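You operate a simulated robot arm through the tools that you are given. There is no shell and no other tool. Be economical: measure what you need, move in short steps, check, and stop when the job is done.

You are at the controls of a simulated two-armed robot. One attempt, no reset.

## Task
Close the right bed drawer. Fetch the purple extension ring and set it on top of the blue bolts box. Take the gold extension ring on the middle shelf of the grey drawer counter and put it away on the blue ring mat. Put two of the square tins from the top of the grey drawer counter on the shelf under the grey table. Turn the stop ring with flat arm to at 16. Fetch the small grey lamp and set it on the bench seat. Pick up the round black leather case from the bed top with one hand, pass it to the other hand and put it on the low shelf of the camera table. Do these in any order. Set down upright: small grey lamp, round black leather case.

Only the result counts: the job must be done as asked and must still hold three seconds after the hand-in. Knocking over, shifting, dropping, spilling or breaking anything else fails it.

## Robot
Two 6-joint arms with two-finger grippers on one trunk, on a base that drives. Base frame: it is fixed to the floor where the robot stands at the start and does not move with it; the origin is under the middle of the robot, x ahead of it, y to its left, z up. Readings come in m, degrees, newtons and seconds.
The left shoulder is at the start at [0.06, 0.143, 0.675], the right one opposite. With the tool pointing down near the work surface each hand reaches from about 0.3 to 0.72 m from the robot's upright axis, wherever it stands, measured 20 degrees to its own side. Places, roughly: bench seat (24x64 cm) [-0.9, -0.48, 0.6]; blue bolts box [0.75, -0.25, 0.5]; blue ring mat [-3.5, 2.2, 0.8]; gold extension ring [-2.5, 3.75, 0.5]; low shelf of the camera table [-2.7, 2, 0.3]; purple extension ring [0.75, -0.5, 0.5]; right bed drawer [0.7, -0.1, 0.1]; round black leather case (9x9x12 cm) [0.7, -0.5, 0.5]; shelf under the grey table [-3.4, 2.4, 0.3]; small grey lamp (6x4x7 cm) [-0.8, -1.4, 0.7]; square tin [-2.5, 4, 0.75]; stop ring with flat arm [-1.2, -0.6, 0.8]. Payload 2.45 kg a hand.
The tool frame of a hand sits at the grasp point between the pads (the TCP): z along the fingers, y along the line on which they close. The tips reach 0.026 m beyond it. The gripper opens to 0.096 m. The gripper's body begins 0.069 m behind the TCP.
Orientation is that of the tool frame in the base frame, as a unit quaternion [w, x, y, z]. With the fingers straight down and closing along the base's y, the tool's x points along the base's -x, its y along +y and its z along -z.

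## Interface
- The arms move only by the tool step_arm. It takes "left_motion", "right_motion" or both (then of equal length, played together; a hand with none holds still); each is a list that holds one entry, the list of rows, each a list of 7 numbers: the shift along the base's x, y, z in units of 150 mm (1.0 is 150 mm), then the turn, a rotation vector about the base's x, y, z in units of 45 degrees (1.0 is 45 degrees), then the opening, from 0 (shut) to 1 (fully open). In form: [[[tx, ty, tz, rx, ry, rz, hand], ...]]. A call has 1 to 20 rows; each row is the pose to reach, as a shift and turn from the pose commanded when the call began. A call with a number of a shift or a turn outside -1 to 1 is refused whole. A row lasts 0.2 s, in which the tool goes at most 0.05 m and 8.6 degrees; a call with a longer step from one row to the next is refused whole, and so is a gripper value outside its range. Where a pose cannot be reached the arm comes as near as it can. A force on the tool above 40 N (or 10 N above the force at the start of the call, whichever is more), or a blocked arm, ends the call early, and 0.2 s more pass. The fingers move at their own pace and stop on an object; they squeeze with about 41 N. The grip force told is the motor's: it shows also when the fingers shut on nothing. Time passes only in rows, and 0.2 s behind the last, so rows that repeat a pose let the fingers close. The reply holds the time, the measured pose of the TCP, the force on the tool along the base axes, the opening and the grip force, in the units named above and with some noise, with the torque about the TCP (base axes, N m) and any sound that the robot's microphone picked up.
- Cameras (640 x 400 px; columns grow to the right, rows downward): "scene" is now at [0.0838, -0.0508, 1.2558]; the picture's right is [-0.91, -0.42, 0.00], its down [-0.39, 0.85, -0.36] and it looks along [0.15, -0.33, -0.93] (base axes); focal length 230 px, centre (320, 200). "left" rides on the left gripper at [0.081, -0.003, -0.098] in its tool frame; the picture's right is [0.04, 1.00, 0.00], its down [-0.73, 0.03, -0.68] and it looks along [-0.68, 0.03, 0.73] (tool axes); focal length 256 px, centre (320, 200). "right" rides on the right gripper at [0.082, 0.003, -0.098] in its tool frame; the picture's right is [-0.04, 1.00, 0.00], its down [-0.73, -0.03, -0.68] and it looks along [-0.68, -0.03, 0.73] (tool axes); focal length 256 px, centre (320, 200). There is no depth. A picture from a camera that has moved, and an enlarged one, comes with that camera's place and axes in the base frame and with its lens.
- grab_frame(camera): a new picture of that camera. The clock stands still meanwhile.
- lift_body(by): slides the trunk up (or, below 0, down) by that many m; the arms and the scene camera ride with it, the base frame stays. It gives what a move gives, with no picture.
- base_move(legs): drives the robot by 1 to 6 legs, each [ahead, turn to the left] in m and degrees, along the robot's own axes; the way and the turn of a leg run together, so that a leg with both is an arc; at most 1.5 m and 180 degrees a leg. The arms and the cameras ride along, it lands a little off, and it stops where it bumps. It gives what a move gives.
- pan_tilt(pan, tilt): turns the head with the scene camera to pan (to the left, within 86 degrees either way) and tilt (down, from -29 to 69), counted from straight ahead of the robot. It gives what a move gives.
- enlarge(camera, box): a new picture of the part [left, top, right, bottom] of that camera's present view, enlarged. The clock stands still meanwhile.
- job_done(): hands the job in; it is judged then, once.

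Work in short steps. Places have to be worked out from the pictures, the camera data and where the tool is seen: move nearer, look again, correct. Check each grasp and each placing, and mend what went wrong. You have 217 turns and 208 pictures in all, those below and enlarged ones among them. Open the grippers and draw the arms clear of the work before you hand the job in, unless the task says otherwise.

The tools are called after "Request:" as name(argument=value, ...) on one line, values as JSON. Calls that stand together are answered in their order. step_arm: Moves the arms, as the interface text tells. Its arguments: {"type":"object","properties":{"left_motion":{"type":"array","items":{"type":"array","items":{"type":"array","items":{"type":"number"}}}},"right_motion":{"type":"array","items":{"type":"array","items":{"type":"array","items":{"type":"number"}}}}},"required":[]} The other tools are called the same way: lift_body (by) slides the trunk up or down; base_move (legs) drives the base; pan_tilt (pan, tilt) turns the head that bears the scene camera; grab_frame (camera) takes a picture; enlarge (camera, box) takes an enlarged picture of a part of a camera's view; job_done () hands the job in.

At the start:

```text
time_s: 0.0
left_tool_pos: [0.5161, 0.0031, 0.7584]
left_tcp_rot: [0.0, 0.001, 1.0, 0.001]
left_contact_force: [0.2, 0.0, 0.3]
left_wrist_torque: [0.0, -0.01, 0.0]
left_grip_width: 0.096
left_grip_force: 0.0
right_tool_pos: [0.3872, -0.3736, 0.7131]
right_tcp_rot: [0.0, 0.001, 1.0, 0.0]
right_contact_force: [-0.3, 0.0, 0.3]
right_wrist_torque: [0.0, 0.0, -0.02]
right_grip_width: 0.0963
right_grip_force: 0.0
trunk travel left (down, up): [-0.3, 0.29]
robot x, y, heading: [0.001, -0.002, -0.0]
head pan, tilt: [-65.4, 68.8]
```

scene: 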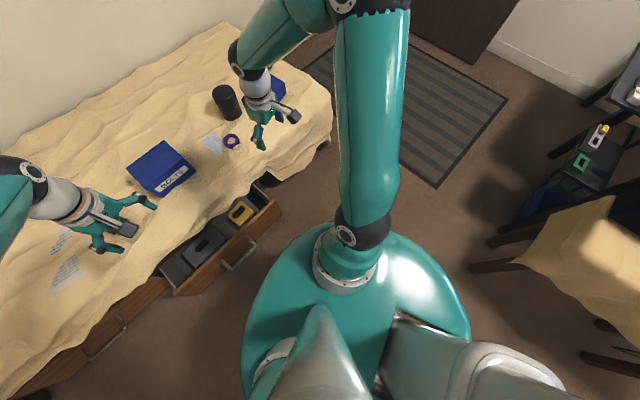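
right: 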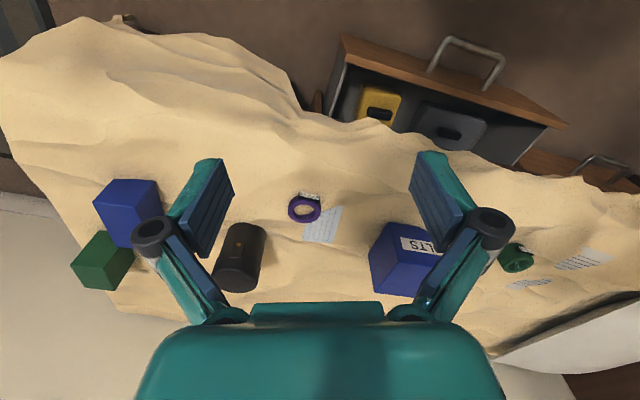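
left: 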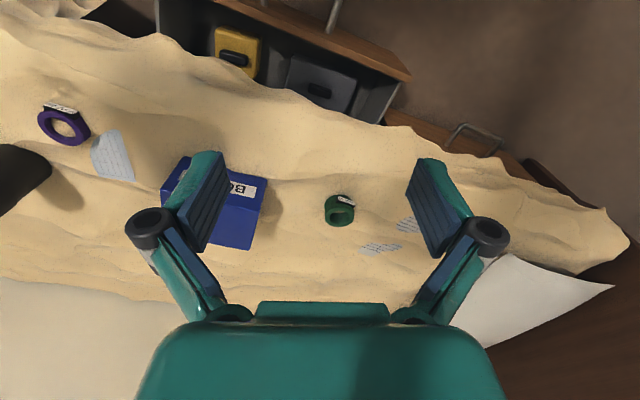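

I start with a look over the bed and the open drawer with the head turned ahead.

Request:
pan_tilt(pan=-20, tilt=50)

Request:
grab_frame(camera="scene")

Request:
enlarge(camera="right", box=[200, 140, 520, 340])

```text
time_s: 1.1
left_tool_pos: [0.5147, 0.0023, 0.7593]
left_tcp_rot: [-0.001, 0.001, 1.0, 0.0]
left_contact_force: [-0.7, -0.8, 0.5]
left_wrist_torque: [-0.02, -0.04, 0.0]
left_grip_width: 0.0963
left_grip_force: 0.1
right_tool_pos: [0.3867, -0.3742, 0.7141]
right_tcp_rot: [0.0, 0.001, 1.0, 0.0]
right_contact_force: [-0.1, 0.7, -0.3]
right_wrist_torque: [0.0, -0.02, -0.03]
right_grip_width: 0.0962
right_grip_force: 0.1
trunk travel left (down, up): [-0.3, 0.29]
robot x, y, heading: [-0.001, -0.0026, 0.1]
head pan, tilt: [-20.0, 50.0]
```

```text
204 pictures are left
camera scene: at [0.1329, -0.0263, 1.2777], right [-0.34, -0.94, 0.0], down [-0.72, 0.26, -0.64], along [0.6, -0.22, -0.77], focal length 230 px, centre (320, 200)
```

scene: 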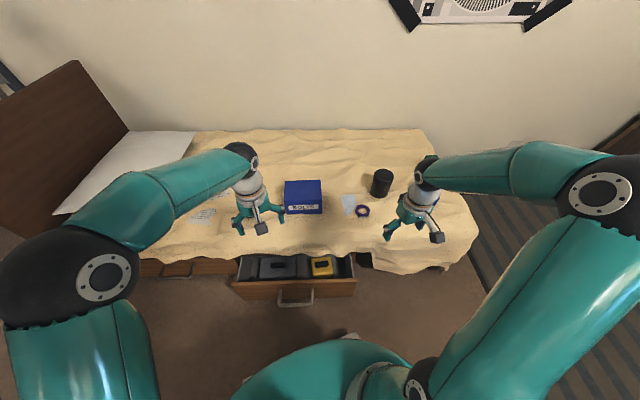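

```text
2.00 times, centred on (360, 240) of right
camera zoom: at [0.3054, -0.3708, 0.8129], right [0.04, 1.0, 0.0], down [0.73, -0.03, 0.68], along [0.68, -0.03, -0.73], focal length 512 px, centre (240, 120)
```

zoom: 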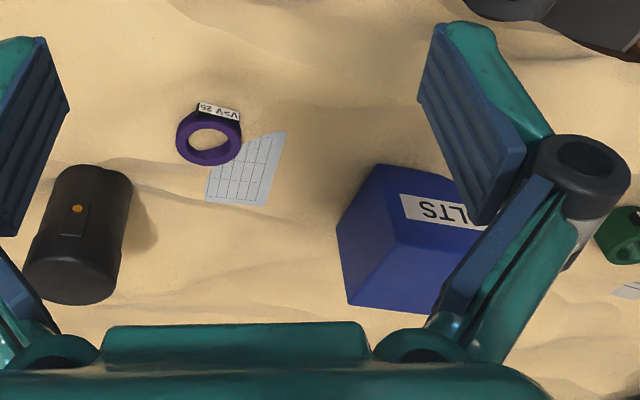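

I want the box top and ring sharper, and the drawer.

Request:
enlarge(camera="scene", box=[220, 140, 420, 265])

Request:
enlarge(camera="scene", box=[140, 230, 380, 380])

```text
3.20 times, centred on (320, 202) of scene
camera zoom: at [0.1329, -0.0263, 1.2777], right [-0.34, -0.94, 0.0], down [-0.72, 0.26, -0.64], along [0.6, -0.22, -0.77], focal length 736 px, centre (320, 192)
```

zoom: 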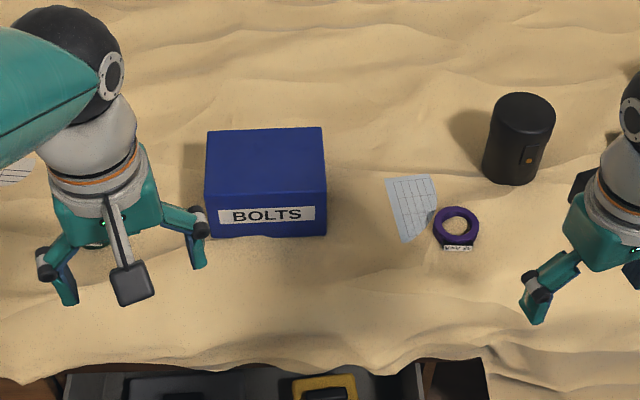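

```text
2.67 times, centred on (260, 305) of scene
camera zoom: at [0.1329, -0.0263, 1.2777], right [-0.34, -0.94, 0.0], down [-0.72, 0.26, -0.64], along [0.6, -0.22, -0.77], focal length 613 px, centre (480, -80)
```

zoom: 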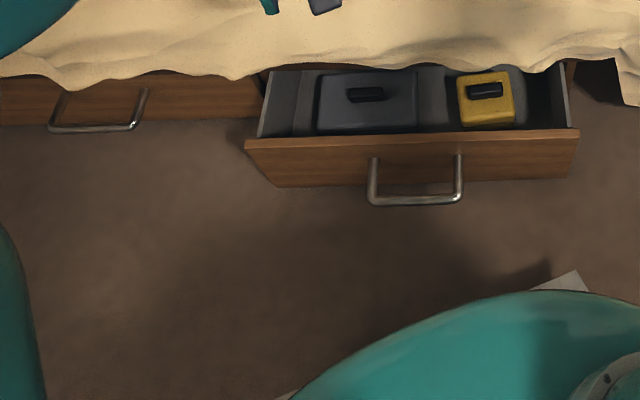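

The bed stands turned about 18° to the right of my heading: the drawer panel centre is near (0.53,-0.05), top z≈0.23, open about 14 cm. I turn to face it and back off a little.

Request:
base_move(legs=[[0, -18], [-0.15, 0]])

Request:
grab_frame(camera="scene")

```text
time_s: 3.6
left_tool_pos: [0.3453, -0.11, 0.7589]
left_tcp_rot: [0.001, 0.159, 0.987, 0.0]
left_contact_force: [-0.5, 0.6, -0.3]
left_wrist_torque: [-0.03, -0.04, -0.01]
left_grip_width: 0.0958
left_grip_force: 0.0
right_tool_pos: [0.1075, -0.4276, 0.7139]
right_tcp_rot: [-0.001, 0.157, 0.988, 0.0]
right_contact_force: [0.8, -0.1, 0.7]
right_wrist_torque: [-0.06, -0.03, -0.01]
right_grip_width: 0.096
right_grip_force: 0.1
trunk travel left (down, up): [-0.3, 0.29]
robot x, y, heading: [-0.1451, 0.0529, -17.9]
head pan, tilt: [-20.0, 50.0]
```

```text
200 pictures are left
camera scene: at [-0.0257, -0.0143, 1.2779], right [-0.61, -0.79, 0.0], down [-0.6, 0.47, -0.64], along [0.51, -0.39, -0.77], focal length 230 px, centre (320, 200)
```

scene: 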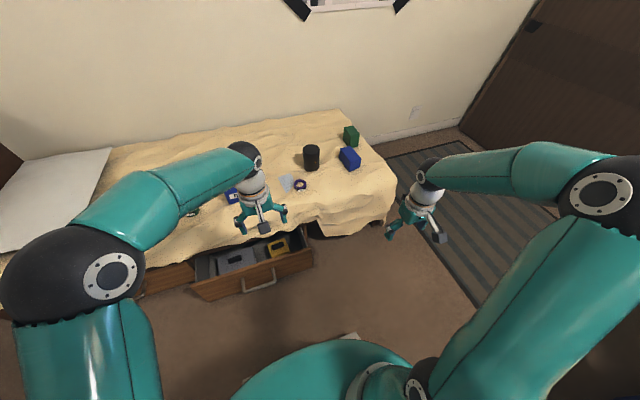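

Left hand: swing to point forward in two 45° stages while moving to the drawer's left of the handle.

Request:
step_arm(left_motion=[[[-0.02, 0.1, 0, -0.05, -0.16, 0, 0.5], [-0.04, 0.2, 0, -0.1, -0.32, 0, 0], [-0.06, 0.3, 0, -0.155, -0.475, 0, 0], [-0.08, 0.4, 0, -0.21, -0.63, 0, 0], [-0.1, 0.5, 0, -0.26, -0.79, 0, 0], [-0.12, 0.6, 0, -0.309, -0.951, 0, 0]]])

Request:
step_arm(left_motion=[[[-0.02, 0.1, 0, -0.05, -0.16, 0, 0], [-0.04, 0.2, 0, -0.1, -0.32, 0, 0], [-0.06, 0.3, 0, -0.155, -0.475, 0, 0], [-0.08, 0.4, 0, -0.21, -0.63, 0, 0], [-0.1, 0.5, 0, -0.26, -0.79, 0, 0], [-0.12, 0.6, 0, -0.309, -0.951, 0, 0]]])

Request:
lift_body(by=-0.28)

```text
time_s: 5.0
left_tool_pos: [0.3283, -0.0212, 0.7599]
left_tcp_rot: [0.379, 0.147, 0.912, -0.06]
left_contact_force: [-0.5, -0.6, 0.9]
left_wrist_torque: [0.03, 0.0, -0.02]
left_grip_width: 0.0
left_grip_force: 28.8
right_tool_pos: [0.1075, -0.4283, 0.7153]
right_tcp_rot: [-0.001, 0.157, 0.988, 0.0]
right_contact_force: [0.3, 0.4, 0.0]
right_wrist_torque: [0.01, 0.01, -0.04]
right_grip_width: 0.096
right_grip_force: 0.0
trunk travel left (down, up): [-0.3, 0.29]
robot x, y, heading: [-0.1409, 0.0512, -18.0]
head pan, tilt: [-20.0, 50.0]
```

```text
time_s: 6.4
left_tool_pos: [0.3653, 0.0007, 0.738]
left_tcp_rot: [0.698, 0.107, 0.7, -0.106]
left_contact_force: [-0.6, -0.8, -0.5]
left_wrist_torque: [-0.01, 0.0, -0.01]
left_grip_width: 0.0
left_grip_force: 28.1
left hand out of reach, approached as far as the arm can: row 2, 3, 4, 5, 6
right_tool_pos: [0.1081, -0.4273, 0.7162]
right_tcp_rot: [0.0, 0.157, 0.988, 0.0]
right_contact_force: [0.8, 1.2, 0.8]
right_wrist_torque: [-0.02, 0.02, -0.02]
right_grip_width: 0.0961
right_grip_force: 0.0
trunk travel left (down, up): [-0.3, 0.29]
robot x, y, heading: [-0.1418, 0.048, -17.7]
head pan, tilt: [-20.0, 50.0]
```

```text
time_s: 9.2
left_tool_pos: [0.3641, 0.0029, 0.4588]
left_tcp_rot: [0.698, 0.108, 0.7, -0.104]
left_contact_force: [-0.1, 0.6, 0.1]
left_wrist_torque: [0.01, 0.0, -0.04]
left_grip_width: 0.0003
left_grip_force: 29.0
right_tool_pos: [0.1076, -0.4276, 0.4354]
right_tcp_rot: [0.0, 0.158, 0.987, 0.0]
right_contact_force: [-0.9, -0.9, -0.8]
right_wrist_torque: [-0.01, 0.01, -0.02]
right_grip_width: 0.096
right_grip_force: 0.1
trunk travel left (down, up): [-0.02, 0.57]
robot x, y, heading: [-0.1403, 0.0513, -18.0]
head pan, tilt: [-20.0, 50.0]
```

Left hand is at x'≈0.49, z 0.46, pointing forward. Lower it in two stages towards z≈0.2, in front of the panel beside the handle.

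Request:
step_arm(left_motion=[[[0, 0.1, -0.25, 0, 0, 0, 0], [0, 0.2, -0.5, 0, 0, 0, 0], [0, 0.3, -0.75, 0, 0, 0, 0], [0, 0.4, -1.0, 0, 0, 0, 0]]])

Request:
grab_frame(camera="scene")

Request:
grab_frame(camera="left")

```text
time_s: 10.2
left_tool_pos: [0.3727, -0.0265, 0.3443]
left_tcp_rot: [0.693, 0.097, 0.709, -0.092]
left_contact_force: [-0.3, -0.1, 0.4]
left_wrist_torque: [-0.05, 0.02, -0.06]
left_grip_width: 0.0
left_grip_force: 29.0
left hand out of reach, approached as far as the arm can: row 1, 2, 3, 4
right_tool_pos: [0.1072, -0.4277, 0.4343]
right_tcp_rot: [0.0, 0.158, 0.988, 0.0]
right_contact_force: [-0.4, 0.0, 0.2]
right_wrist_torque: [0.01, 0.01, -0.02]
right_grip_width: 0.0959
right_grip_force: 0.0
trunk travel left (down, up): [-0.02, 0.57]
robot x, y, heading: [-0.1416, 0.0512, -18.0]
head pan, tilt: [-20.0, 50.0]
```

```text
199 pictures are left
camera scene: at [-0.025, -0.0142, 0.9978], right [-0.61, -0.79, 0.0], down [-0.6, 0.47, -0.64], along [0.51, -0.39, -0.77], focal length 230 px, centre (320, 200)
```

scene: 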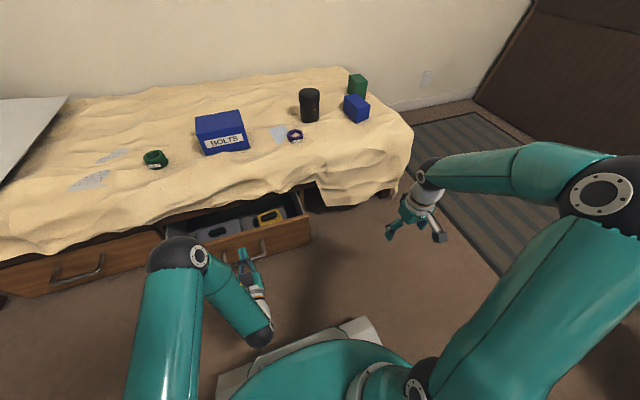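

```text
198 pictures are left
camera left: at [0.2742, -0.0023, 0.2649], right [0.26, 0.96, -0.04], down [-0.63, 0.2, 0.75], along [0.73, -0.17, 0.66], focal length 256 px, centre (320, 200)
```

left: 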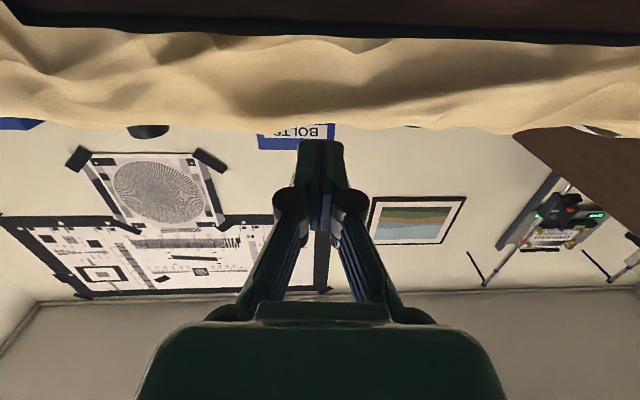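

The arm is folded because I am too near. I back off 0.25 m to give it room.

Request:
base_move(legs=[[-0.22, 0]])

Request:
step_arm(left_motion=[[[0.25, 0, -0.25, 0, 0, 0, 0], [0.5, 0, -0.4, 0, 0, 0, 0], [0.75, 0, -0.6, 0, 0, 0, 0], [1, 0, -0.8, 0, 0, 0, 0]]])

Request:
grab_frame(camera="scene")

```text
time_s: 11.9
left_tool_pos: [0.1608, 0.0422, 0.3445]
left_tcp_rot: [0.693, 0.096, 0.709, -0.092]
left_contact_force: [-0.6, -0.3, 1.0]
left_wrist_torque: [0.04, -0.02, 0.0]
left_grip_width: 0.0
left_grip_force: 28.3
right_tool_pos: [-0.1019, -0.3589, 0.4344]
right_tcp_rot: [0.0, 0.158, 0.987, 0.0]
right_contact_force: [0.0, -0.6, -0.7]
right_wrist_torque: [0.03, 0.03, -0.01]
right_grip_width: 0.096
right_grip_force: 0.0
trunk travel left (down, up): [-0.02, 0.57]
robot x, y, heading: [-0.3535, 0.1184, -17.7]
head pan, tilt: [-20.0, 50.0]
```

```text
refused: row 1 steps farther than a row can; nothing moved
```

```text
197 pictures are left
camera scene: at [-0.2351, 0.0539, 0.9977], right [-0.61, -0.79, 0.0], down [-0.61, 0.47, -0.64], along [0.51, -0.39, -0.77], focal length 230 px, centre (320, 200)
```

scene: 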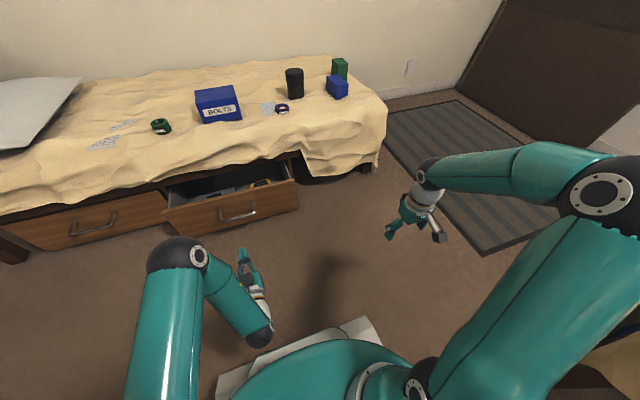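

Extend the left hand forward and down to z≈0.2 in smaller steps.

Request:
step_arm(left_motion=[[[0.186, 0.052, -0.2, 0, 0, 0, 0], [0.372, 0.104, -0.4, 0, 0, 0, 0], [0.558, 0.156, -0.6, 0, 0, 0, 0], [0.744, 0.208, -0.8, 0, 0, 0, 0], [0.93, 0.26, -1.0, 0, 0, 0, 0], [0.93, 0.26, -1.0, 0, 0, 0, 0]]])

Request:
grab_frame(camera="scene")

```text
time_s: 13.3
left_tool_pos: [0.2527, -0.0133, 0.2408]
left_tcp_rot: [0.687, 0.074, 0.72, -0.066]
left_contact_force: [0.0, 0.7, -0.5]
left_wrist_torque: [0.01, -0.01, -0.03]
left_grip_width: 0.0
left_grip_force: 28.1
left hand out of reach, approached as far as the arm can: row 1, 2, 3, 4, 5, 6
right_tool_pos: [-0.1033, -0.3604, 0.4352]
right_tcp_rot: [-0.001, 0.157, 0.988, -0.001]
right_contact_force: [-0.1, 0.0, 0.2]
right_wrist_torque: [-0.02, -0.01, 0.01]
right_grip_width: 0.096
right_grip_force: 0.0
trunk travel left (down, up): [-0.02, 0.57]
robot x, y, heading: [-0.3522, 0.1173, -17.7]
head pan, tilt: [-20.0, 50.0]
```

```text
196 pictures are left
camera scene: at [-0.2351, 0.0539, 0.9977], right [-0.61, -0.79, 0.0], down [-0.61, 0.47, -0.64], along [0.51, -0.39, -0.77], focal length 230 px, centre (320, 200)
```

scene: 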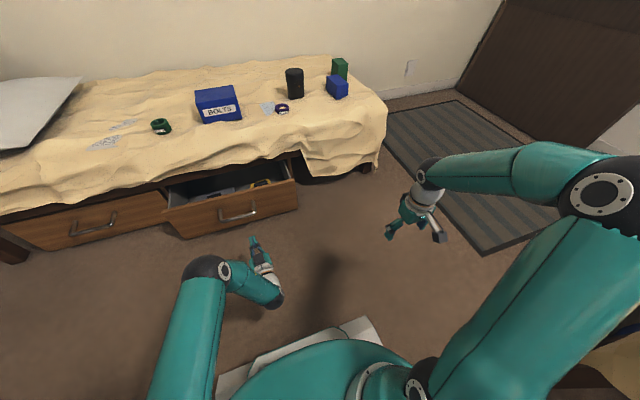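

Hand is at z 0.24, slightly high; the arm resists going left, so I go to the right of the handle and a little lower.

Request:
step_arm(left_motion=[[[0, -0.2, -0.2, 0, 0, 0, 0], [-0.1, -0.4, -0.4, 0, 0, 0, 0], [-0.12, -0.6, -0.5, 0, 0, 0, 0], [-0.12, -0.6, -0.5, 0, 0, 0, 0]]])

Request:
enlarge(camera="scene", box=[140, 160, 340, 310])

```text
time_s: 14.3
left_tool_pos: [0.2345, -0.102, 0.1672]
left_tcp_rot: [0.686, 0.072, 0.721, -0.064]
left_contact_force: [-1.1, 0.6, -0.8]
left_wrist_torque: [0.0, -0.04, 0.0]
left_grip_width: 0.0
left_grip_force: 28.8
right_tool_pos: [-0.1021, -0.3585, 0.4358]
right_tcp_rot: [-0.001, 0.157, 0.988, 0.0]
right_contact_force: [-0.2, 0.7, -0.4]
right_wrist_torque: [-0.01, -0.01, -0.03]
right_grip_width: 0.0961
right_grip_force: 0.1
trunk travel left (down, up): [-0.02, 0.57]
robot x, y, heading: [-0.355, 0.1204, -17.8]
head pan, tilt: [-20.0, 50.0]
```

```text
2.67 times, centred on (240, 235) of scene
camera zoom: at [-0.2351, 0.0539, 0.9977], right [-0.61, -0.79, 0.0], down [-0.61, 0.47, -0.64], along [0.51, -0.39, -0.77], focal length 613 px, centre (533, 107)
```

zoom: 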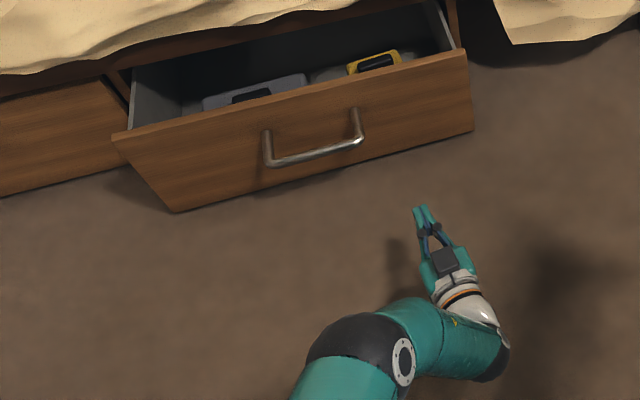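

The closed hand is right of the handle at mid-panel height. I drive ahead 0.22 to come near the panel.

Request:
base_move(legs=[[0.2, 0]])

Request:
enlarge(camera="scene", box=[140, 160, 340, 310])

```text
time_s: 16.0
left_tool_pos: [0.4307, -0.1608, 0.1664]
left_tcp_rot: [0.687, 0.071, 0.72, -0.063]
left_contact_force: [0.2, -0.7, 0.3]
left_wrist_torque: [-0.01, 0.04, 0.01]
left_grip_width: 0.0
left_grip_force: 28.4
right_tool_pos: [0.0945, -0.4202, 0.4346]
right_tcp_rot: [0.0, 0.155, 0.988, 0.0]
right_contact_force: [0.4, 0.6, -1.3]
right_wrist_torque: [-0.01, 0.0, 0.03]
right_grip_width: 0.0959
right_grip_force: 0.1
trunk travel left (down, up): [-0.02, 0.57]
robot x, y, heading: [-0.1593, 0.0573, -17.2]
head pan, tilt: [-20.0, 50.0]
```

```text
2.67 times, centred on (240, 235) of scene
camera zoom: at [-0.0402, -0.0078, 0.9978], right [-0.61, -0.79, 0.0], down [-0.61, 0.47, -0.64], along [0.51, -0.39, -0.77], focal length 613 px, centre (533, 107)
```

zoom: 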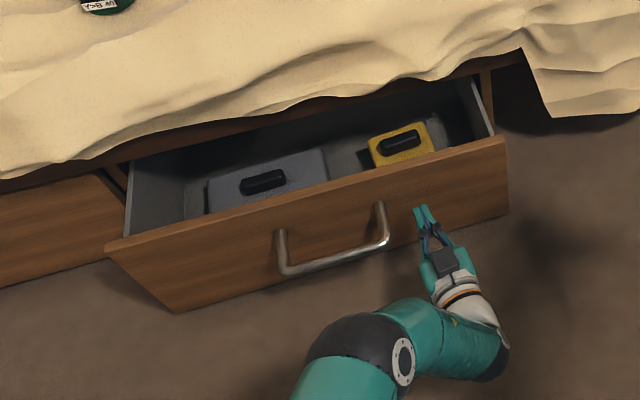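

Nearly touching. Push forward 15 cm along the drawer's travel with the arm.

Request:
step_arm(left_motion=[[[0.19, -0.062, 0, 0, 0, 0, 0], [0.38, -0.124, 0, 0, 0, 0, 0], [0.57, -0.186, 0, 0, 0, 0, 0], [0.76, -0.248, 0, 0, 0, 0, 0], [0.95, -0.31, 0, 0, 0, 0, 0]]])

Request:
enlarge(camera="scene", box=[140, 160, 340, 310])

```text
time_s: 17.2
left_tool_pos: [0.53, -0.1798, 0.1842]
left_tcp_rot: [0.688, 0.071, 0.72, -0.064]
left_contact_force: [0.1, -0.9, -0.4]
left_wrist_torque: [0.01, -0.01, -0.03]
left_grip_width: 0.0001
left_grip_force: 28.4
left hand out of reach, approached as far as the arm can: row 3, 4, 5
right_tool_pos: [0.095, -0.4201, 0.4351]
right_tcp_rot: [0.001, 0.155, 0.988, 0.0]
right_contact_force: [0.5, -0.3, 0.5]
right_wrist_torque: [0.03, 0.02, -0.01]
right_grip_width: 0.096
right_grip_force: 0.0
trunk travel left (down, up): [-0.02, 0.57]
robot x, y, heading: [-0.1583, 0.0568, -17.3]
head pan, tilt: [-20.0, 50.0]
```

```text
2.67 times, centred on (240, 235) of scene
camera zoom: at [-0.0401, -0.0078, 0.9977], right [-0.61, -0.79, 0.0], down [-0.61, 0.47, -0.64], along [0.51, -0.39, -0.77], focal length 613 px, centre (533, 107)
```

zoom: 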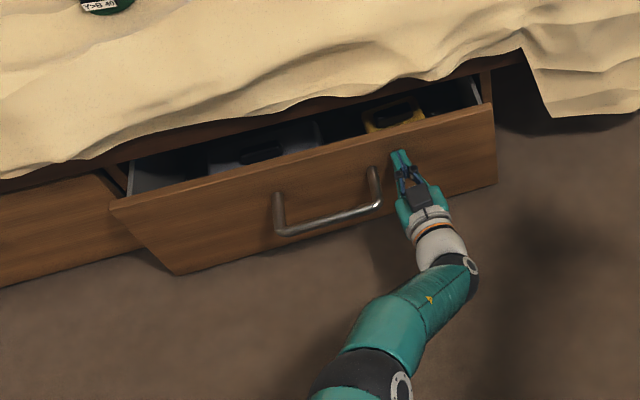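

The drawer slides easily. Now drive forward to push the rest.

Request:
base_move(legs=[[0.09, 0]])

Request:
enlarge(camera="scene", box=[140, 160, 340, 310])

```text
time_s: 18.3
left_tool_pos: [0.604, -0.2041, 0.1842]
left_tcp_rot: [0.689, 0.069, 0.719, -0.061]
left_contact_force: [-7.3, 3.8, 2.8]
left_wrist_torque: [-0.06, -0.11, -0.01]
left_grip_width: 0.0
left_grip_force: 28.2
right_tool_pos: [0.1731, -0.4432, 0.436]
right_tcp_rot: [-0.001, 0.154, 0.988, 0.001]
right_contact_force: [0.8, -0.1, -0.1]
right_wrist_torque: [0.01, 0.02, -0.03]
right_grip_width: 0.0961
right_grip_force: 0.1
trunk travel left (down, up): [-0.02, 0.57]
robot x, y, heading: [-0.0794, 0.0347, -17.2]
head pan, tilt: [-20.0, 50.0]
stopped in leg 1: the force on the tool passed its limit at 104 N (the readings are from after the stop); the commanded pose is now the measured one
```

```text
2.67 times, centred on (240, 235) of scene
camera zoom: at [0.0366, -0.0318, 0.9977], right [-0.61, -0.79, 0.0], down [-0.61, 0.47, -0.64], along [0.51, -0.39, -0.77], focal length 613 px, centre (533, 107)
```

zoom: 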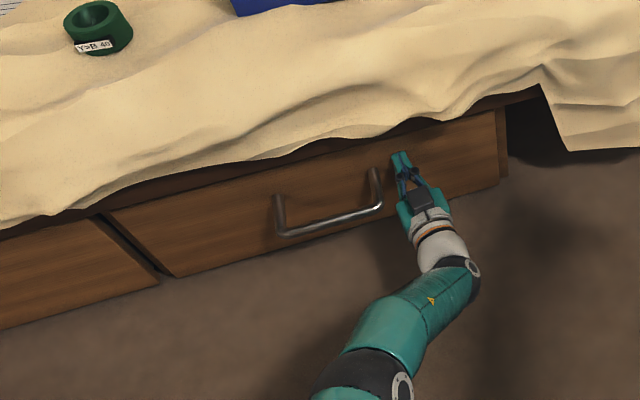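

It hit its end stop. Back off, raise the trunk and check the flushness.

Request:
base_move(legs=[[-0.15, 0]])

Request:
lift_body(by=0.28)

Request:
grab_frame(camera="scene")

Request:
enlarge(camera="scene", box=[100, 180, 340, 330])

```text
time_s: 19.7
left_tool_pos: [0.459, -0.1589, 0.1823]
left_tcp_rot: [0.689, 0.07, 0.718, -0.062]
left_contact_force: [0.9, -1.2, 0.1]
left_wrist_torque: [0.01, -0.02, -0.01]
left_grip_width: 0.0002
left_grip_force: 28.5
right_tool_pos: [0.027, -0.3992, 0.4365]
right_tcp_rot: [0.0, 0.154, 0.988, 0.001]
right_contact_force: [0.4, 0.2, 0.9]
right_wrist_torque: [0.0, -0.02, -0.03]
right_grip_width: 0.0962
right_grip_force: 0.1
trunk travel left (down, up): [-0.02, 0.57]
robot x, y, heading: [-0.2298, 0.0812, -17.4]
head pan, tilt: [-20.0, 50.0]
```

```text
time_s: 22.6
left_tool_pos: [0.4584, -0.1597, 0.4638]
left_tcp_rot: [0.689, 0.071, 0.719, -0.063]
left_contact_force: [0.0, -0.4, -0.9]
left_wrist_torque: [0.02, -0.01, -0.02]
left_grip_width: 0.0
left_grip_force: 27.9
right_tool_pos: [0.0273, -0.399, 0.7163]
right_tcp_rot: [-0.001, 0.154, 0.988, 0.001]
right_contact_force: [-0.3, 0.1, -0.8]
right_wrist_torque: [-0.02, -0.01, 0.01]
right_grip_width: 0.0959
right_grip_force: 0.0
trunk travel left (down, up): [-0.3, 0.29]
robot x, y, heading: [-0.2281, 0.0775, -17.4]
head pan, tilt: [-20.0, 50.0]
```

```text
191 pictures are left
camera scene: at [-0.1083, 0.0135, 1.2777], right [-0.61, -0.79, 0.0], down [-0.61, 0.47, -0.64], along [0.51, -0.39, -0.77], focal length 230 px, centre (320, 200)
```

scene: 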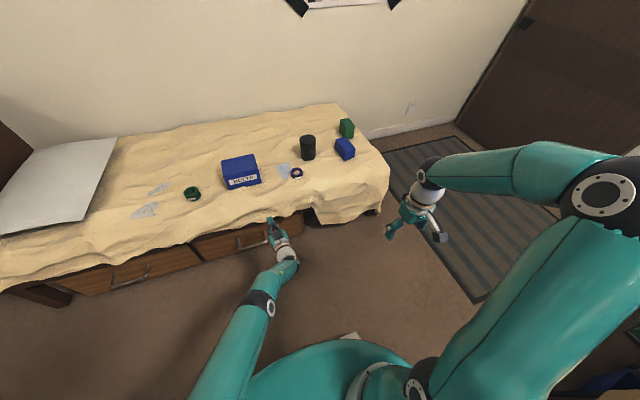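

```text
2.67 times, centred on (220, 255) of scene
camera zoom: at [-0.1083, 0.0135, 1.2777], right [-0.61, -0.79, 0.0], down [-0.61, 0.47, -0.64], along [0.51, -0.39, -0.77], focal length 613 px, centre (587, 53)
```

zoom: 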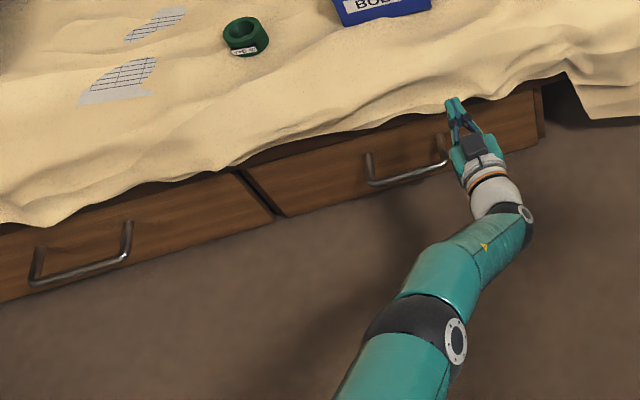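

Drawer is flush. Now bring the left hand up and back to pointing down.

Request:
step_arm(left_motion=[[[-0.1, 0.03, 0.16, 0.05, 0.16, 0, 0], [-0.2, 0.06, 0.33, 0.1, 0.32, 0, 0], [-0.3, 0.1, 0.5, 0.155, 0.475, 0, 0], [-0.4, 0.13, 0.67, 0.21, 0.63, 0, 0.3], [-0.5, 0.16, 0.84, 0.26, 0.79, 0, 0.6], [-0.6, 0.2, 1.0, 0.309, 0.951, 0, 1]]])

Request:
step_arm(left_motion=[[[0, 0.1, 0.16, 0.05, 0.16, 0, 1], [0, 0.2, 0.33, 0.1, 0.32, 0, 1], [0, 0.3, 0.5, 0.155, 0.475, 0, 1], [0, 0.4, 0.67, 0.21, 0.63, 0, 1], [0, 0.5, 0.84, 0.26, 0.79, 0, 1], [0, 0.6, 1.0, 0.309, 0.951, 0, 1]]])

Request:
base_move(legs=[[0.38, 0]])

Request:
grab_frame(camera="right")

Request:
grab_frame(camera="scene")

```text
time_s: 24.0
left_tool_pos: [0.3678, -0.1267, 0.6123]
left_tcp_rot: [0.366, 0.124, 0.922, 0.002]
left_contact_force: [0.5, -0.5, -0.5]
left_wrist_torque: [0.05, -0.02, 0.01]
left_grip_width: 0.0954
left_grip_force: 0.0
right_tool_pos: [0.0269, -0.3977, 0.7166]
right_tcp_rot: [0.001, 0.154, 0.988, 0.0]
right_contact_force: [0.1, -0.4, 0.3]
right_wrist_torque: [-0.02, -0.01, 0.01]
right_grip_width: 0.096
right_grip_force: 0.1
trunk travel left (down, up): [-0.3, 0.29]
robot x, y, heading: [-0.2307, 0.0777, -17.6]
head pan, tilt: [-20.0, 50.0]
```

```text
time_s: 25.4
left_tool_pos: [0.3705, -0.0389, 0.7639]
left_tcp_rot: [-0.013, 0.159, 0.985, 0.066]
left_contact_force: [-0.5, 0.0, -0.6]
left_wrist_torque: [-0.01, 0.01, 0.01]
left_grip_width: 0.0959
left_grip_force: 0.2
right_tool_pos: [0.0277, -0.3988, 0.7168]
right_tcp_rot: [-0.001, 0.154, 0.988, 0.0]
right_contact_force: [0.4, -0.1, -0.4]
right_wrist_torque: [0.01, 0.02, -0.02]
right_grip_width: 0.0962
right_grip_force: 0.1
trunk travel left (down, up): [-0.3, 0.29]
robot x, y, heading: [-0.2288, 0.0789, -17.4]
head pan, tilt: [-20.0, 50.0]
```

```text
time_s: 27.8
left_tool_pos: [0.7324, -0.1552, 0.7636]
left_tcp_rot: [-0.011, 0.159, 0.985, 0.066]
left_contact_force: [0.4, 0.0, -1.2]
left_wrist_torque: [0.04, 0.0, -0.01]
left_grip_width: 0.0962
left_grip_force: 0.1
right_tool_pos: [0.3892, -0.5143, 0.7166]
right_tcp_rot: [0.0, 0.156, 0.988, 0.002]
right_contact_force: [-0.4, 0.3, -0.5]
right_wrist_torque: [0.0, 0.01, 0.03]
right_grip_width: 0.0958
right_grip_force: 0.1
trunk travel left (down, up): [-0.3, 0.29]
robot x, y, heading: [0.1329, -0.0382, -17.8]
head pan, tilt: [-20.0, 50.0]
```

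```text
189 pictures are left
camera right: at [0.3125, -0.4869, 0.815], right [0.35, 0.94, 0.0], down [0.69, -0.25, 0.68], along [0.64, -0.23, -0.74], focal length 256 px, centre (320, 200)
```

right: 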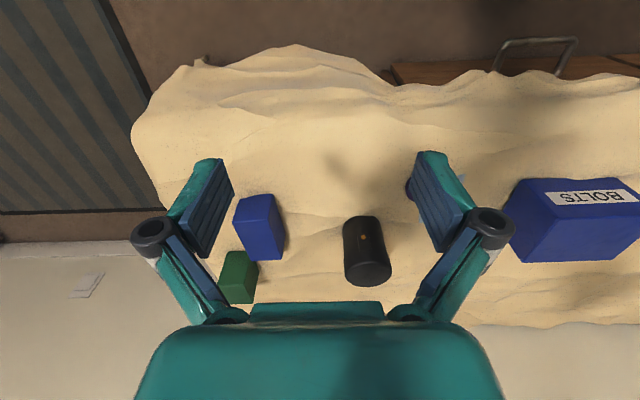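

```text
188 pictures are left
camera scene: at [0.2552, -0.1014, 1.2777], right [-0.61, -0.79, 0.0], down [-0.61, 0.47, -0.64], along [0.51, -0.39, -0.77], focal length 230 px, centre (320, 200)
```

scene: 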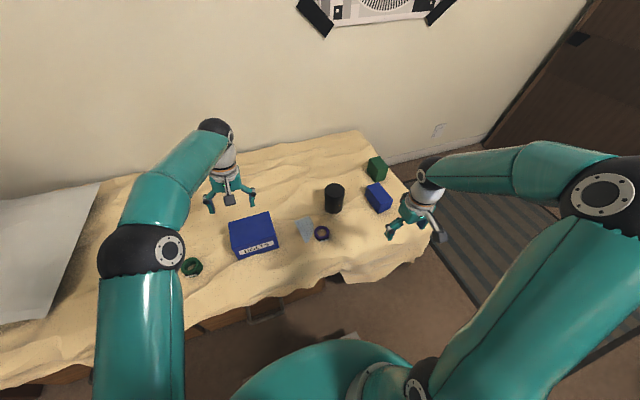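

Ring estimated at (0.648,-0.414,0.46). Move the right hand above it in two stages, then look.

Request:
step_arm(right_motion=[[[0.22, 0.08, 0, 0, 0, 0, 1], [0.44, 0.17, 0, 0, 0, 0, 1], [0.65, 0.25, 0, 0, 0, 0, 1], [0.87, 0.33, 0, 0, 0, 0, 1]]])

Request:
step_arm(right_motion=[[[0.22, 0.08, -0.15, 0, 0, 0, 1], [0.44, 0.17, -0.3, 0, 0, 0, 1], [0.65, 0.25, -0.45, 0, 0, 0, 1], [0.87, 0.33, -0.6, 0, 0, 0, 1]]])

Request:
grab_frame(camera="right")

```text
time_s: 28.8
left_tool_pos: [0.7344, -0.1539, 0.7647]
left_tcp_rot: [-0.011, 0.161, 0.985, 0.067]
left_contact_force: [-0.2, 0.2, 0.0]
left_wrist_torque: [-0.01, 0.02, 0.0]
left_grip_width: 0.0957
left_grip_force: 0.1
right_tool_pos: [0.5218, -0.4632, 0.7163]
right_tcp_rot: [-0.001, 0.156, 0.988, 0.001]
right_contact_force: [0.6, 1.1, 0.5]
right_wrist_torque: [0.03, 0.0, 0.03]
right_grip_width: 0.096
right_grip_force: 0.1
trunk travel left (down, up): [-0.3, 0.29]
robot x, y, heading: [0.1356, -0.035, -17.8]
head pan, tilt: [-20.0, 50.0]
```

```text
time_s: 29.8
left_tool_pos: [0.7346, -0.1531, 0.7654]
left_tcp_rot: [-0.011, 0.16, 0.985, 0.066]
left_contact_force: [0.4, 0.2, 0.0]
left_wrist_torque: [-0.06, 0.01, 0.0]
left_grip_width: 0.0961
left_grip_force: 0.1
right_tool_pos: [0.6507, -0.4163, 0.6277]
right_tcp_rot: [-0.001, 0.157, 0.988, 0.001]
right_contact_force: [0.4, -0.3, 0.1]
right_wrist_torque: [0.01, -0.01, -0.03]
right_grip_width: 0.0957
right_grip_force: 0.2
trunk travel left (down, up): [-0.3, 0.29]
robot x, y, heading: [0.1397, -0.035, -17.7]
head pan, tilt: [-20.0, 50.0]
```

```text
187 pictures are left
camera right: at [0.5743, -0.3893, 0.7258], right [0.35, 0.94, 0.0], down [0.69, -0.26, 0.68], along [0.64, -0.23, -0.74], focal length 256 px, centre (320, 200)
```

right: 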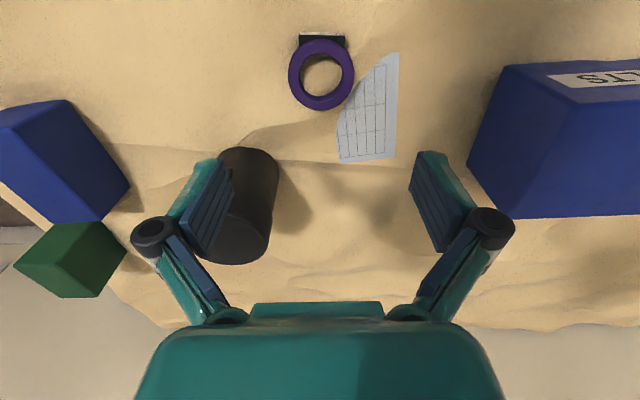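

Ring confirmed at (0.65,-0.413). A paper lies right beside it, so I yaw the hand 45° so both fingers land on clear cloth, and open a bit less.

Request:
step_arm(right_motion=[[[0, 0.0, 0, 0, 0, 0.17, 0.84], [0, 0.0, 0, 0, 0, 0.34, 0.84], [0, 0.01, -0.1, 0, 0, 0.51, 0.84], [0, 0.02, -0.2, 0, 0, 0.68, 0.84], [0, 0.02, -0.3, 0, 0, 0.85, 0.84], [0, 0.02, -0.4, 0, 0, 1.0, 0.84]]])

Request:
grab_frame(camera="right")

```text
time_s: 31.2
left_tool_pos: [0.7339, -0.1553, 0.7641]
left_tcp_rot: [-0.011, 0.16, 0.985, 0.066]
left_contact_force: [-0.4, -0.1, 0.0]
left_wrist_torque: [0.01, 0.01, 0.0]
left_grip_width: 0.096
left_grip_force: 0.1
right_tool_pos: [0.6514, -0.4119, 0.5658]
right_tcp_rot: [-0.001, -0.235, 0.972, 0.001]
right_contact_force: [-0.1, 1.1, 0.1]
right_wrist_torque: [0.01, -0.03, 0.02]
right_grip_width: 0.0807
right_grip_force: 0.0
trunk travel left (down, up): [-0.3, 0.29]
robot x, y, heading: [0.1347, -0.0355, -17.4]
head pan, tilt: [-20.0, 50.0]
```

```text
186 pictures are left
camera right: at [0.5771, -0.4479, 0.6648], right [-0.42, 0.91, 0.0], down [0.67, 0.31, 0.68], along [0.61, 0.29, -0.73], focal length 256 px, centre (320, 200)
```

right: 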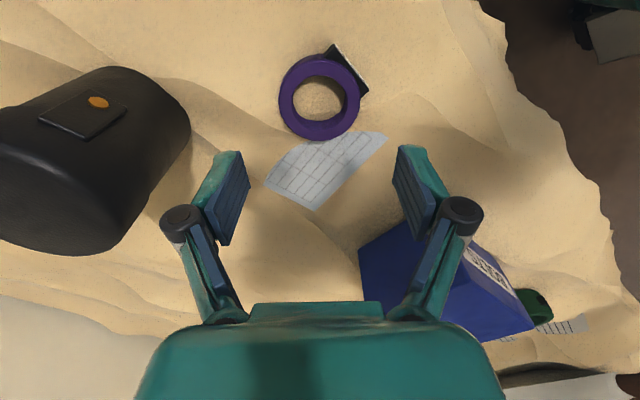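

Ring centred at about (0.646,-0.415). Descend to TCP z≈0.48 with fingers clear of paper and case.

Request:
step_arm(right_motion=[[[-0.03, -0.015, -0.2, 0, 0, 0, 0.84], [-0.03, -0.015, -0.4, 0, 0, 0, 0.84], [-0.03, -0.015, -0.57, 0, 0, 0, 0.84]]])

Request:
grab_frame(camera="right")

Request:
enlarge(camera="scene", box=[240, 160, 440, 285])

```text
time_s: 32.0
left_tool_pos: [0.7334, -0.1537, 0.7646]
left_tcp_rot: [-0.012, 0.16, 0.985, 0.066]
left_contact_force: [-0.1, -0.2, -0.4]
left_wrist_torque: [0.04, -0.01, -0.06]
left_grip_width: 0.0958
left_grip_force: 0.0
right_tool_pos: [0.6447, -0.4139, 0.4808]
right_tcp_rot: [-0.002, -0.235, 0.972, 0.001]
right_contact_force: [-0.1, -0.8, 0.1]
right_wrist_torque: [-0.03, 0.01, -0.04]
right_grip_width: 0.0806
right_grip_force: 0.1
trunk travel left (down, up): [-0.3, 0.29]
robot x, y, heading: [0.1333, -0.0341, -17.9]
head pan, tilt: [-20.0, 50.0]
```

```text
185 pictures are left
camera right: at [0.5717, -0.4489, 0.5796], right [-0.42, 0.91, 0.0], down [0.67, 0.31, 0.68], along [0.62, 0.29, -0.73], focal length 256 px, centre (320, 200)
```

right: 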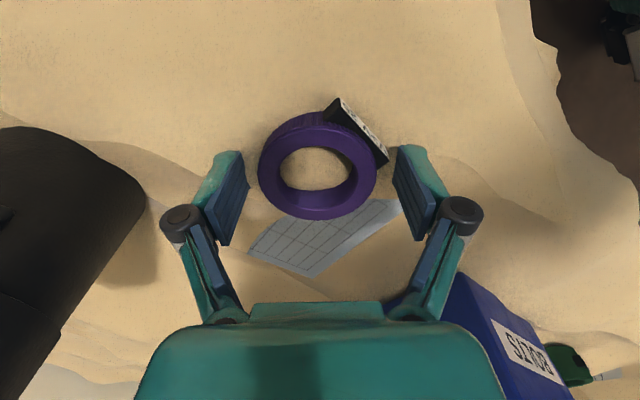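

```text
3.20 times, centred on (340, 222) of scene
camera zoom: at [0.2552, -0.1014, 1.2777], right [-0.61, -0.79, 0.0], down [-0.61, 0.47, -0.64], along [0.51, -0.39, -0.77], focal length 736 px, centre (256, 128)
```

zoom: 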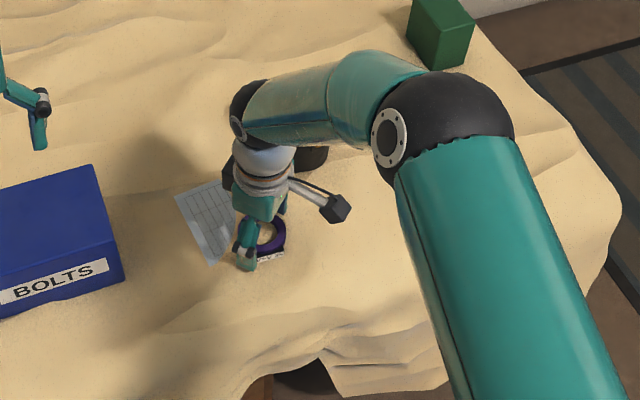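

Centred. Lower another 6 mm and close.

Request:
step_arm(right_motion=[[[0, 0, -0.05, 0, 0, 0, 0.84], [0, 0, -0.05, 0, 0, 0, 0], [0, 0, -0.05, 0, 0, 0, 0], [0, 0, -0.05, 0, 0, 0, 0], [0, 0, 0.1, 0, 0, 0, 0], [0, 0, 0.3, 0, 0, 0, 0], [0, 0, 0.6, 0, 0, 0, 0], [0, 0, 0.9, 0, 0, 0, 0]]])

Request:
grab_frame(camera="right")

```text
time_s: 33.8
left_tool_pos: [0.7339, -0.1555, 0.7651]
left_tcp_rot: [-0.011, 0.159, 0.985, 0.067]
left_contact_force: [-0.5, -0.7, 0.1]
left_wrist_torque: [0.0, 0.03, -0.05]
left_grip_width: 0.0961
left_grip_force: 0.0
right_tool_pos: [0.6432, -0.4136, 0.614]
right_tcp_rot: [-0.001, -0.235, 0.972, 0.001]
right_contact_force: [-0.7, -0.8, 0.0]
right_wrist_torque: [-0.01, 0.0, 0.05]
right_grip_width: 0.0677
right_grip_force: 40.7
trunk travel left (down, up): [-0.3, 0.29]
robot x, y, heading: [0.1363, -0.0354, -17.7]
head pan, tilt: [-20.0, 50.0]
```

```text
183 pictures are left
camera right: at [0.5695, -0.448, 0.7131], right [-0.42, 0.91, 0.0], down [0.67, 0.31, 0.68], along [0.62, 0.29, -0.73], focal length 256 px, centre (320, 200)
```

right: 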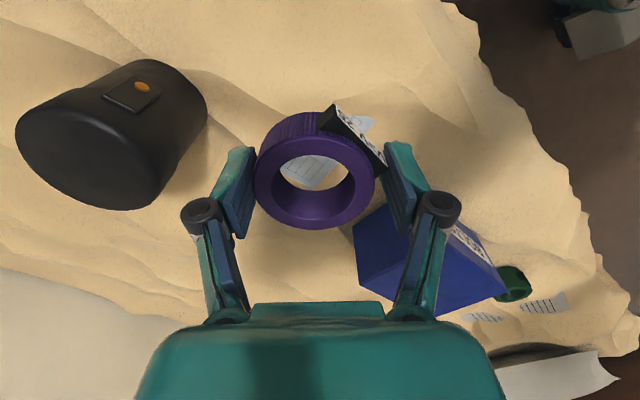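

Ring gripped. Clear the left arm off the box first while bringing the ring over at z≈0.66.

Request:
step_arm(left_motion=[[[-0.1, 0.23, 0, 0, 0, 0, 1], [-0.2, 0.46, 0, 0, 0, 0, 1], [-0.3, 0.7, 0, 0, 0, 0, 1], [-0.42, 0.93, 0, 0, 0, 0, 1]]])

Request:
step_arm(left_motion=[[[-0.1, 0.23, 0, 0, 0, 0, 1], [-0.2, 0.46, 0, 0, 0, 0, 1], [-0.3, 0.7, 0, 0, 0, 0, 1], [-0.42, 0.93, 0, 0, 0, 0, 1], [-0.42, 0.93, 0, 0, 0, 0, 1], [-0.42, 0.93, 0, 0, 0, 0, 1]]], right_motion=[[[0.14, 0.24, 0.15, 0, 0, 0, 0], [0.28, 0.48, 0.3, 0, 0, 0, 0], [0.42, 0.7, 0.3, 0, 0, 0, 0], [0.56, 0.92, 0.3, 0, 0, 0, 0], [0.7, 1.0, 0.3, 0, 0, 0, 0], [0.8, 1.0, 0.3, 0, 0, 0, 0]]])

Request:
grab_frame(camera="right")

Request:
enlarge(camera="scene", box=[180, 130, 380, 280])

```text
time_s: 34.8
left_tool_pos: [0.6689, -0.0151, 0.7648]
left_tcp_rot: [-0.012, 0.161, 0.985, 0.066]
left_contact_force: [0.9, -0.6, -0.6]
left_wrist_torque: [0.01, 0.02, 0.0]
left_grip_width: 0.0959
left_grip_force: 0.1
right_tool_pos: [0.6438, -0.4127, 0.6145]
right_tcp_rot: [0.0, -0.234, 0.972, 0.001]
right_contact_force: [-0.8, 0.7, -0.8]
right_wrist_torque: [-0.01, 0.01, 0.02]
right_grip_width: 0.0677
right_grip_force: 41.2
trunk travel left (down, up): [-0.3, 0.29]
robot x, y, heading: [0.1377, -0.0375, -17.5]
head pan, tilt: [-20.0, 50.0]
```

```text
time_s: 36.2
left_tool_pos: [0.6068, 0.1254, 0.7635]
left_tcp_rot: [-0.012, 0.16, 0.985, 0.065]
left_contact_force: [-0.6, -0.9, -1.2]
left_wrist_torque: [0.0, 0.01, -0.03]
left_grip_width: 0.0961
left_grip_force: 0.0
right_tool_pos: [0.7506, -0.2627, 0.6602]
right_tcp_rot: [-0.002, -0.234, 0.972, 0.001]
right_contact_force: [-0.5, -0.2, -0.8]
right_wrist_torque: [-0.01, 0.01, 0.01]
right_grip_width: 0.0677
right_grip_force: 41.0
right hand out of reach, approached as far as the arm can: row 6
trunk travel left (down, up): [-0.3, 0.29]
robot x, y, heading: [0.1355, -0.0356, -17.6]
head pan, tilt: [-20.0, 50.0]
```

```text
182 pictures are left
camera right: at [0.6771, -0.2979, 0.7596], right [-0.42, 0.91, 0.0], down [0.67, 0.31, 0.68], along [0.61, 0.29, -0.74], focal length 256 px, centre (320, 200)
```

right: 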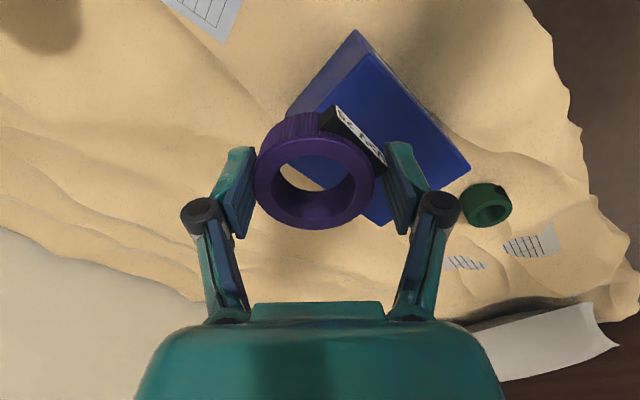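

```text
2.67 times, centred on (280, 205) of scene
camera zoom: at [0.2549, -0.1013, 1.2778], right [-0.61, -0.79, 0.0], down [-0.61, 0.47, -0.64], along [0.51, -0.39, -0.77], focal length 613 px, centre (427, 187)
```

zoom: 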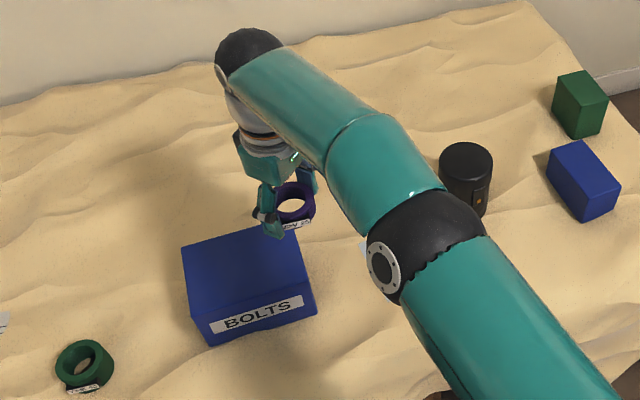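

Arm is at its reach limit; drive 8 cm nearer, then shift over the box centre (0.775,-0.187).

Request:
base_move(legs=[[0.08, 0]])

```text
time_s: 37.3
left_tool_pos: [0.6852, 0.0992, 0.7631]
left_tcp_rot: [-0.012, 0.161, 0.985, 0.066]
left_contact_force: [0.7, -1.2, -0.3]
left_wrist_torque: [0.01, 0.04, 0.01]
left_grip_width: 0.0961
left_grip_force: 0.1
right_tool_pos: [0.8279, -0.2882, 0.6604]
right_tcp_rot: [-0.001, -0.233, 0.973, 0.001]
right_contact_force: [1.1, 0.1, -1.5]
right_wrist_torque: [-0.01, 0.02, 0.06]
right_grip_width: 0.0679
right_grip_force: 41.2
trunk travel left (down, up): [-0.3, 0.29]
robot x, y, heading: [0.2143, -0.0584, -17.7]
head pan, tilt: [-20.0, 50.0]
```

Request:
step_arm(right_motion=[[[-0.09, 0.17, 0, 0, 0, 0, 0], [-0.18, 0.34, 0, 0, 0, 0, 0], [-0.27, 0.5, 0, 0, 0, 0, 0], [-0.36, 0.67, 0, 0, 0, 0, 0]]])

Request:
grab_frame(camera="right")

Request:
enlarge(camera="scene", box=[160, 130, 360, 280])

```text
time_s: 38.3
left_tool_pos: [0.6836, 0.0991, 0.7653]
left_tcp_rot: [-0.012, 0.162, 0.985, 0.066]
left_contact_force: [0.0, -0.7, 0.1]
left_wrist_torque: [-0.01, 0.0, 0.0]
left_grip_width: 0.0959
left_grip_force: 0.1
right_tool_pos: [0.7753, -0.1854, 0.6619]
right_tcp_rot: [0.0, -0.234, 0.972, 0.001]
right_contact_force: [0.2, -0.7, -2.0]
right_wrist_torque: [0.01, 0.0, 0.0]
right_grip_width: 0.0677
right_grip_force: 41.0
trunk travel left (down, up): [-0.3, 0.29]
robot x, y, heading: [0.2147, -0.0595, -17.8]
head pan, tilt: [-20.0, 50.0]
```

```text
180 pictures are left
camera right: at [0.7008, -0.2212, 0.7608], right [-0.42, 0.91, 0.0], down [0.67, 0.31, 0.68], along [0.62, 0.28, -0.73], focal length 256 px, centre (320, 200)
```

right: 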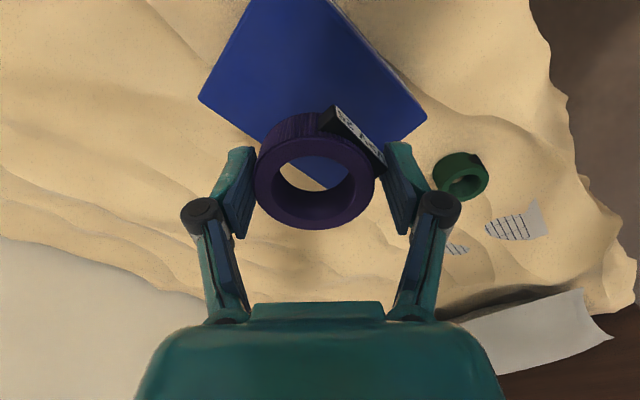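

```text
2.67 times, centred on (260, 205) of scene
camera zoom: at [0.3316, -0.1258, 1.2778], right [-0.61, -0.79, 0.0], down [-0.61, 0.47, -0.64], along [0.51, -0.39, -0.77], focal length 613 px, centre (480, 187)
```

zoom: 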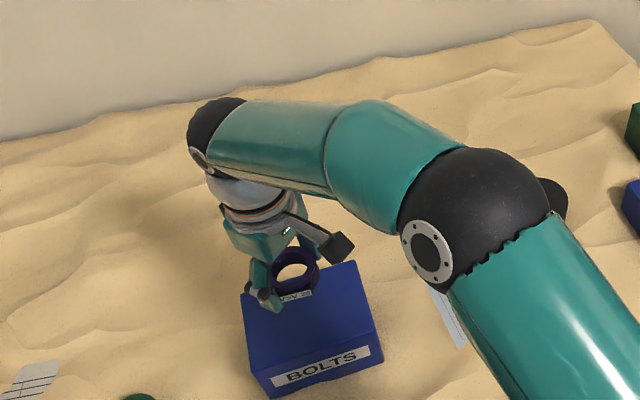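

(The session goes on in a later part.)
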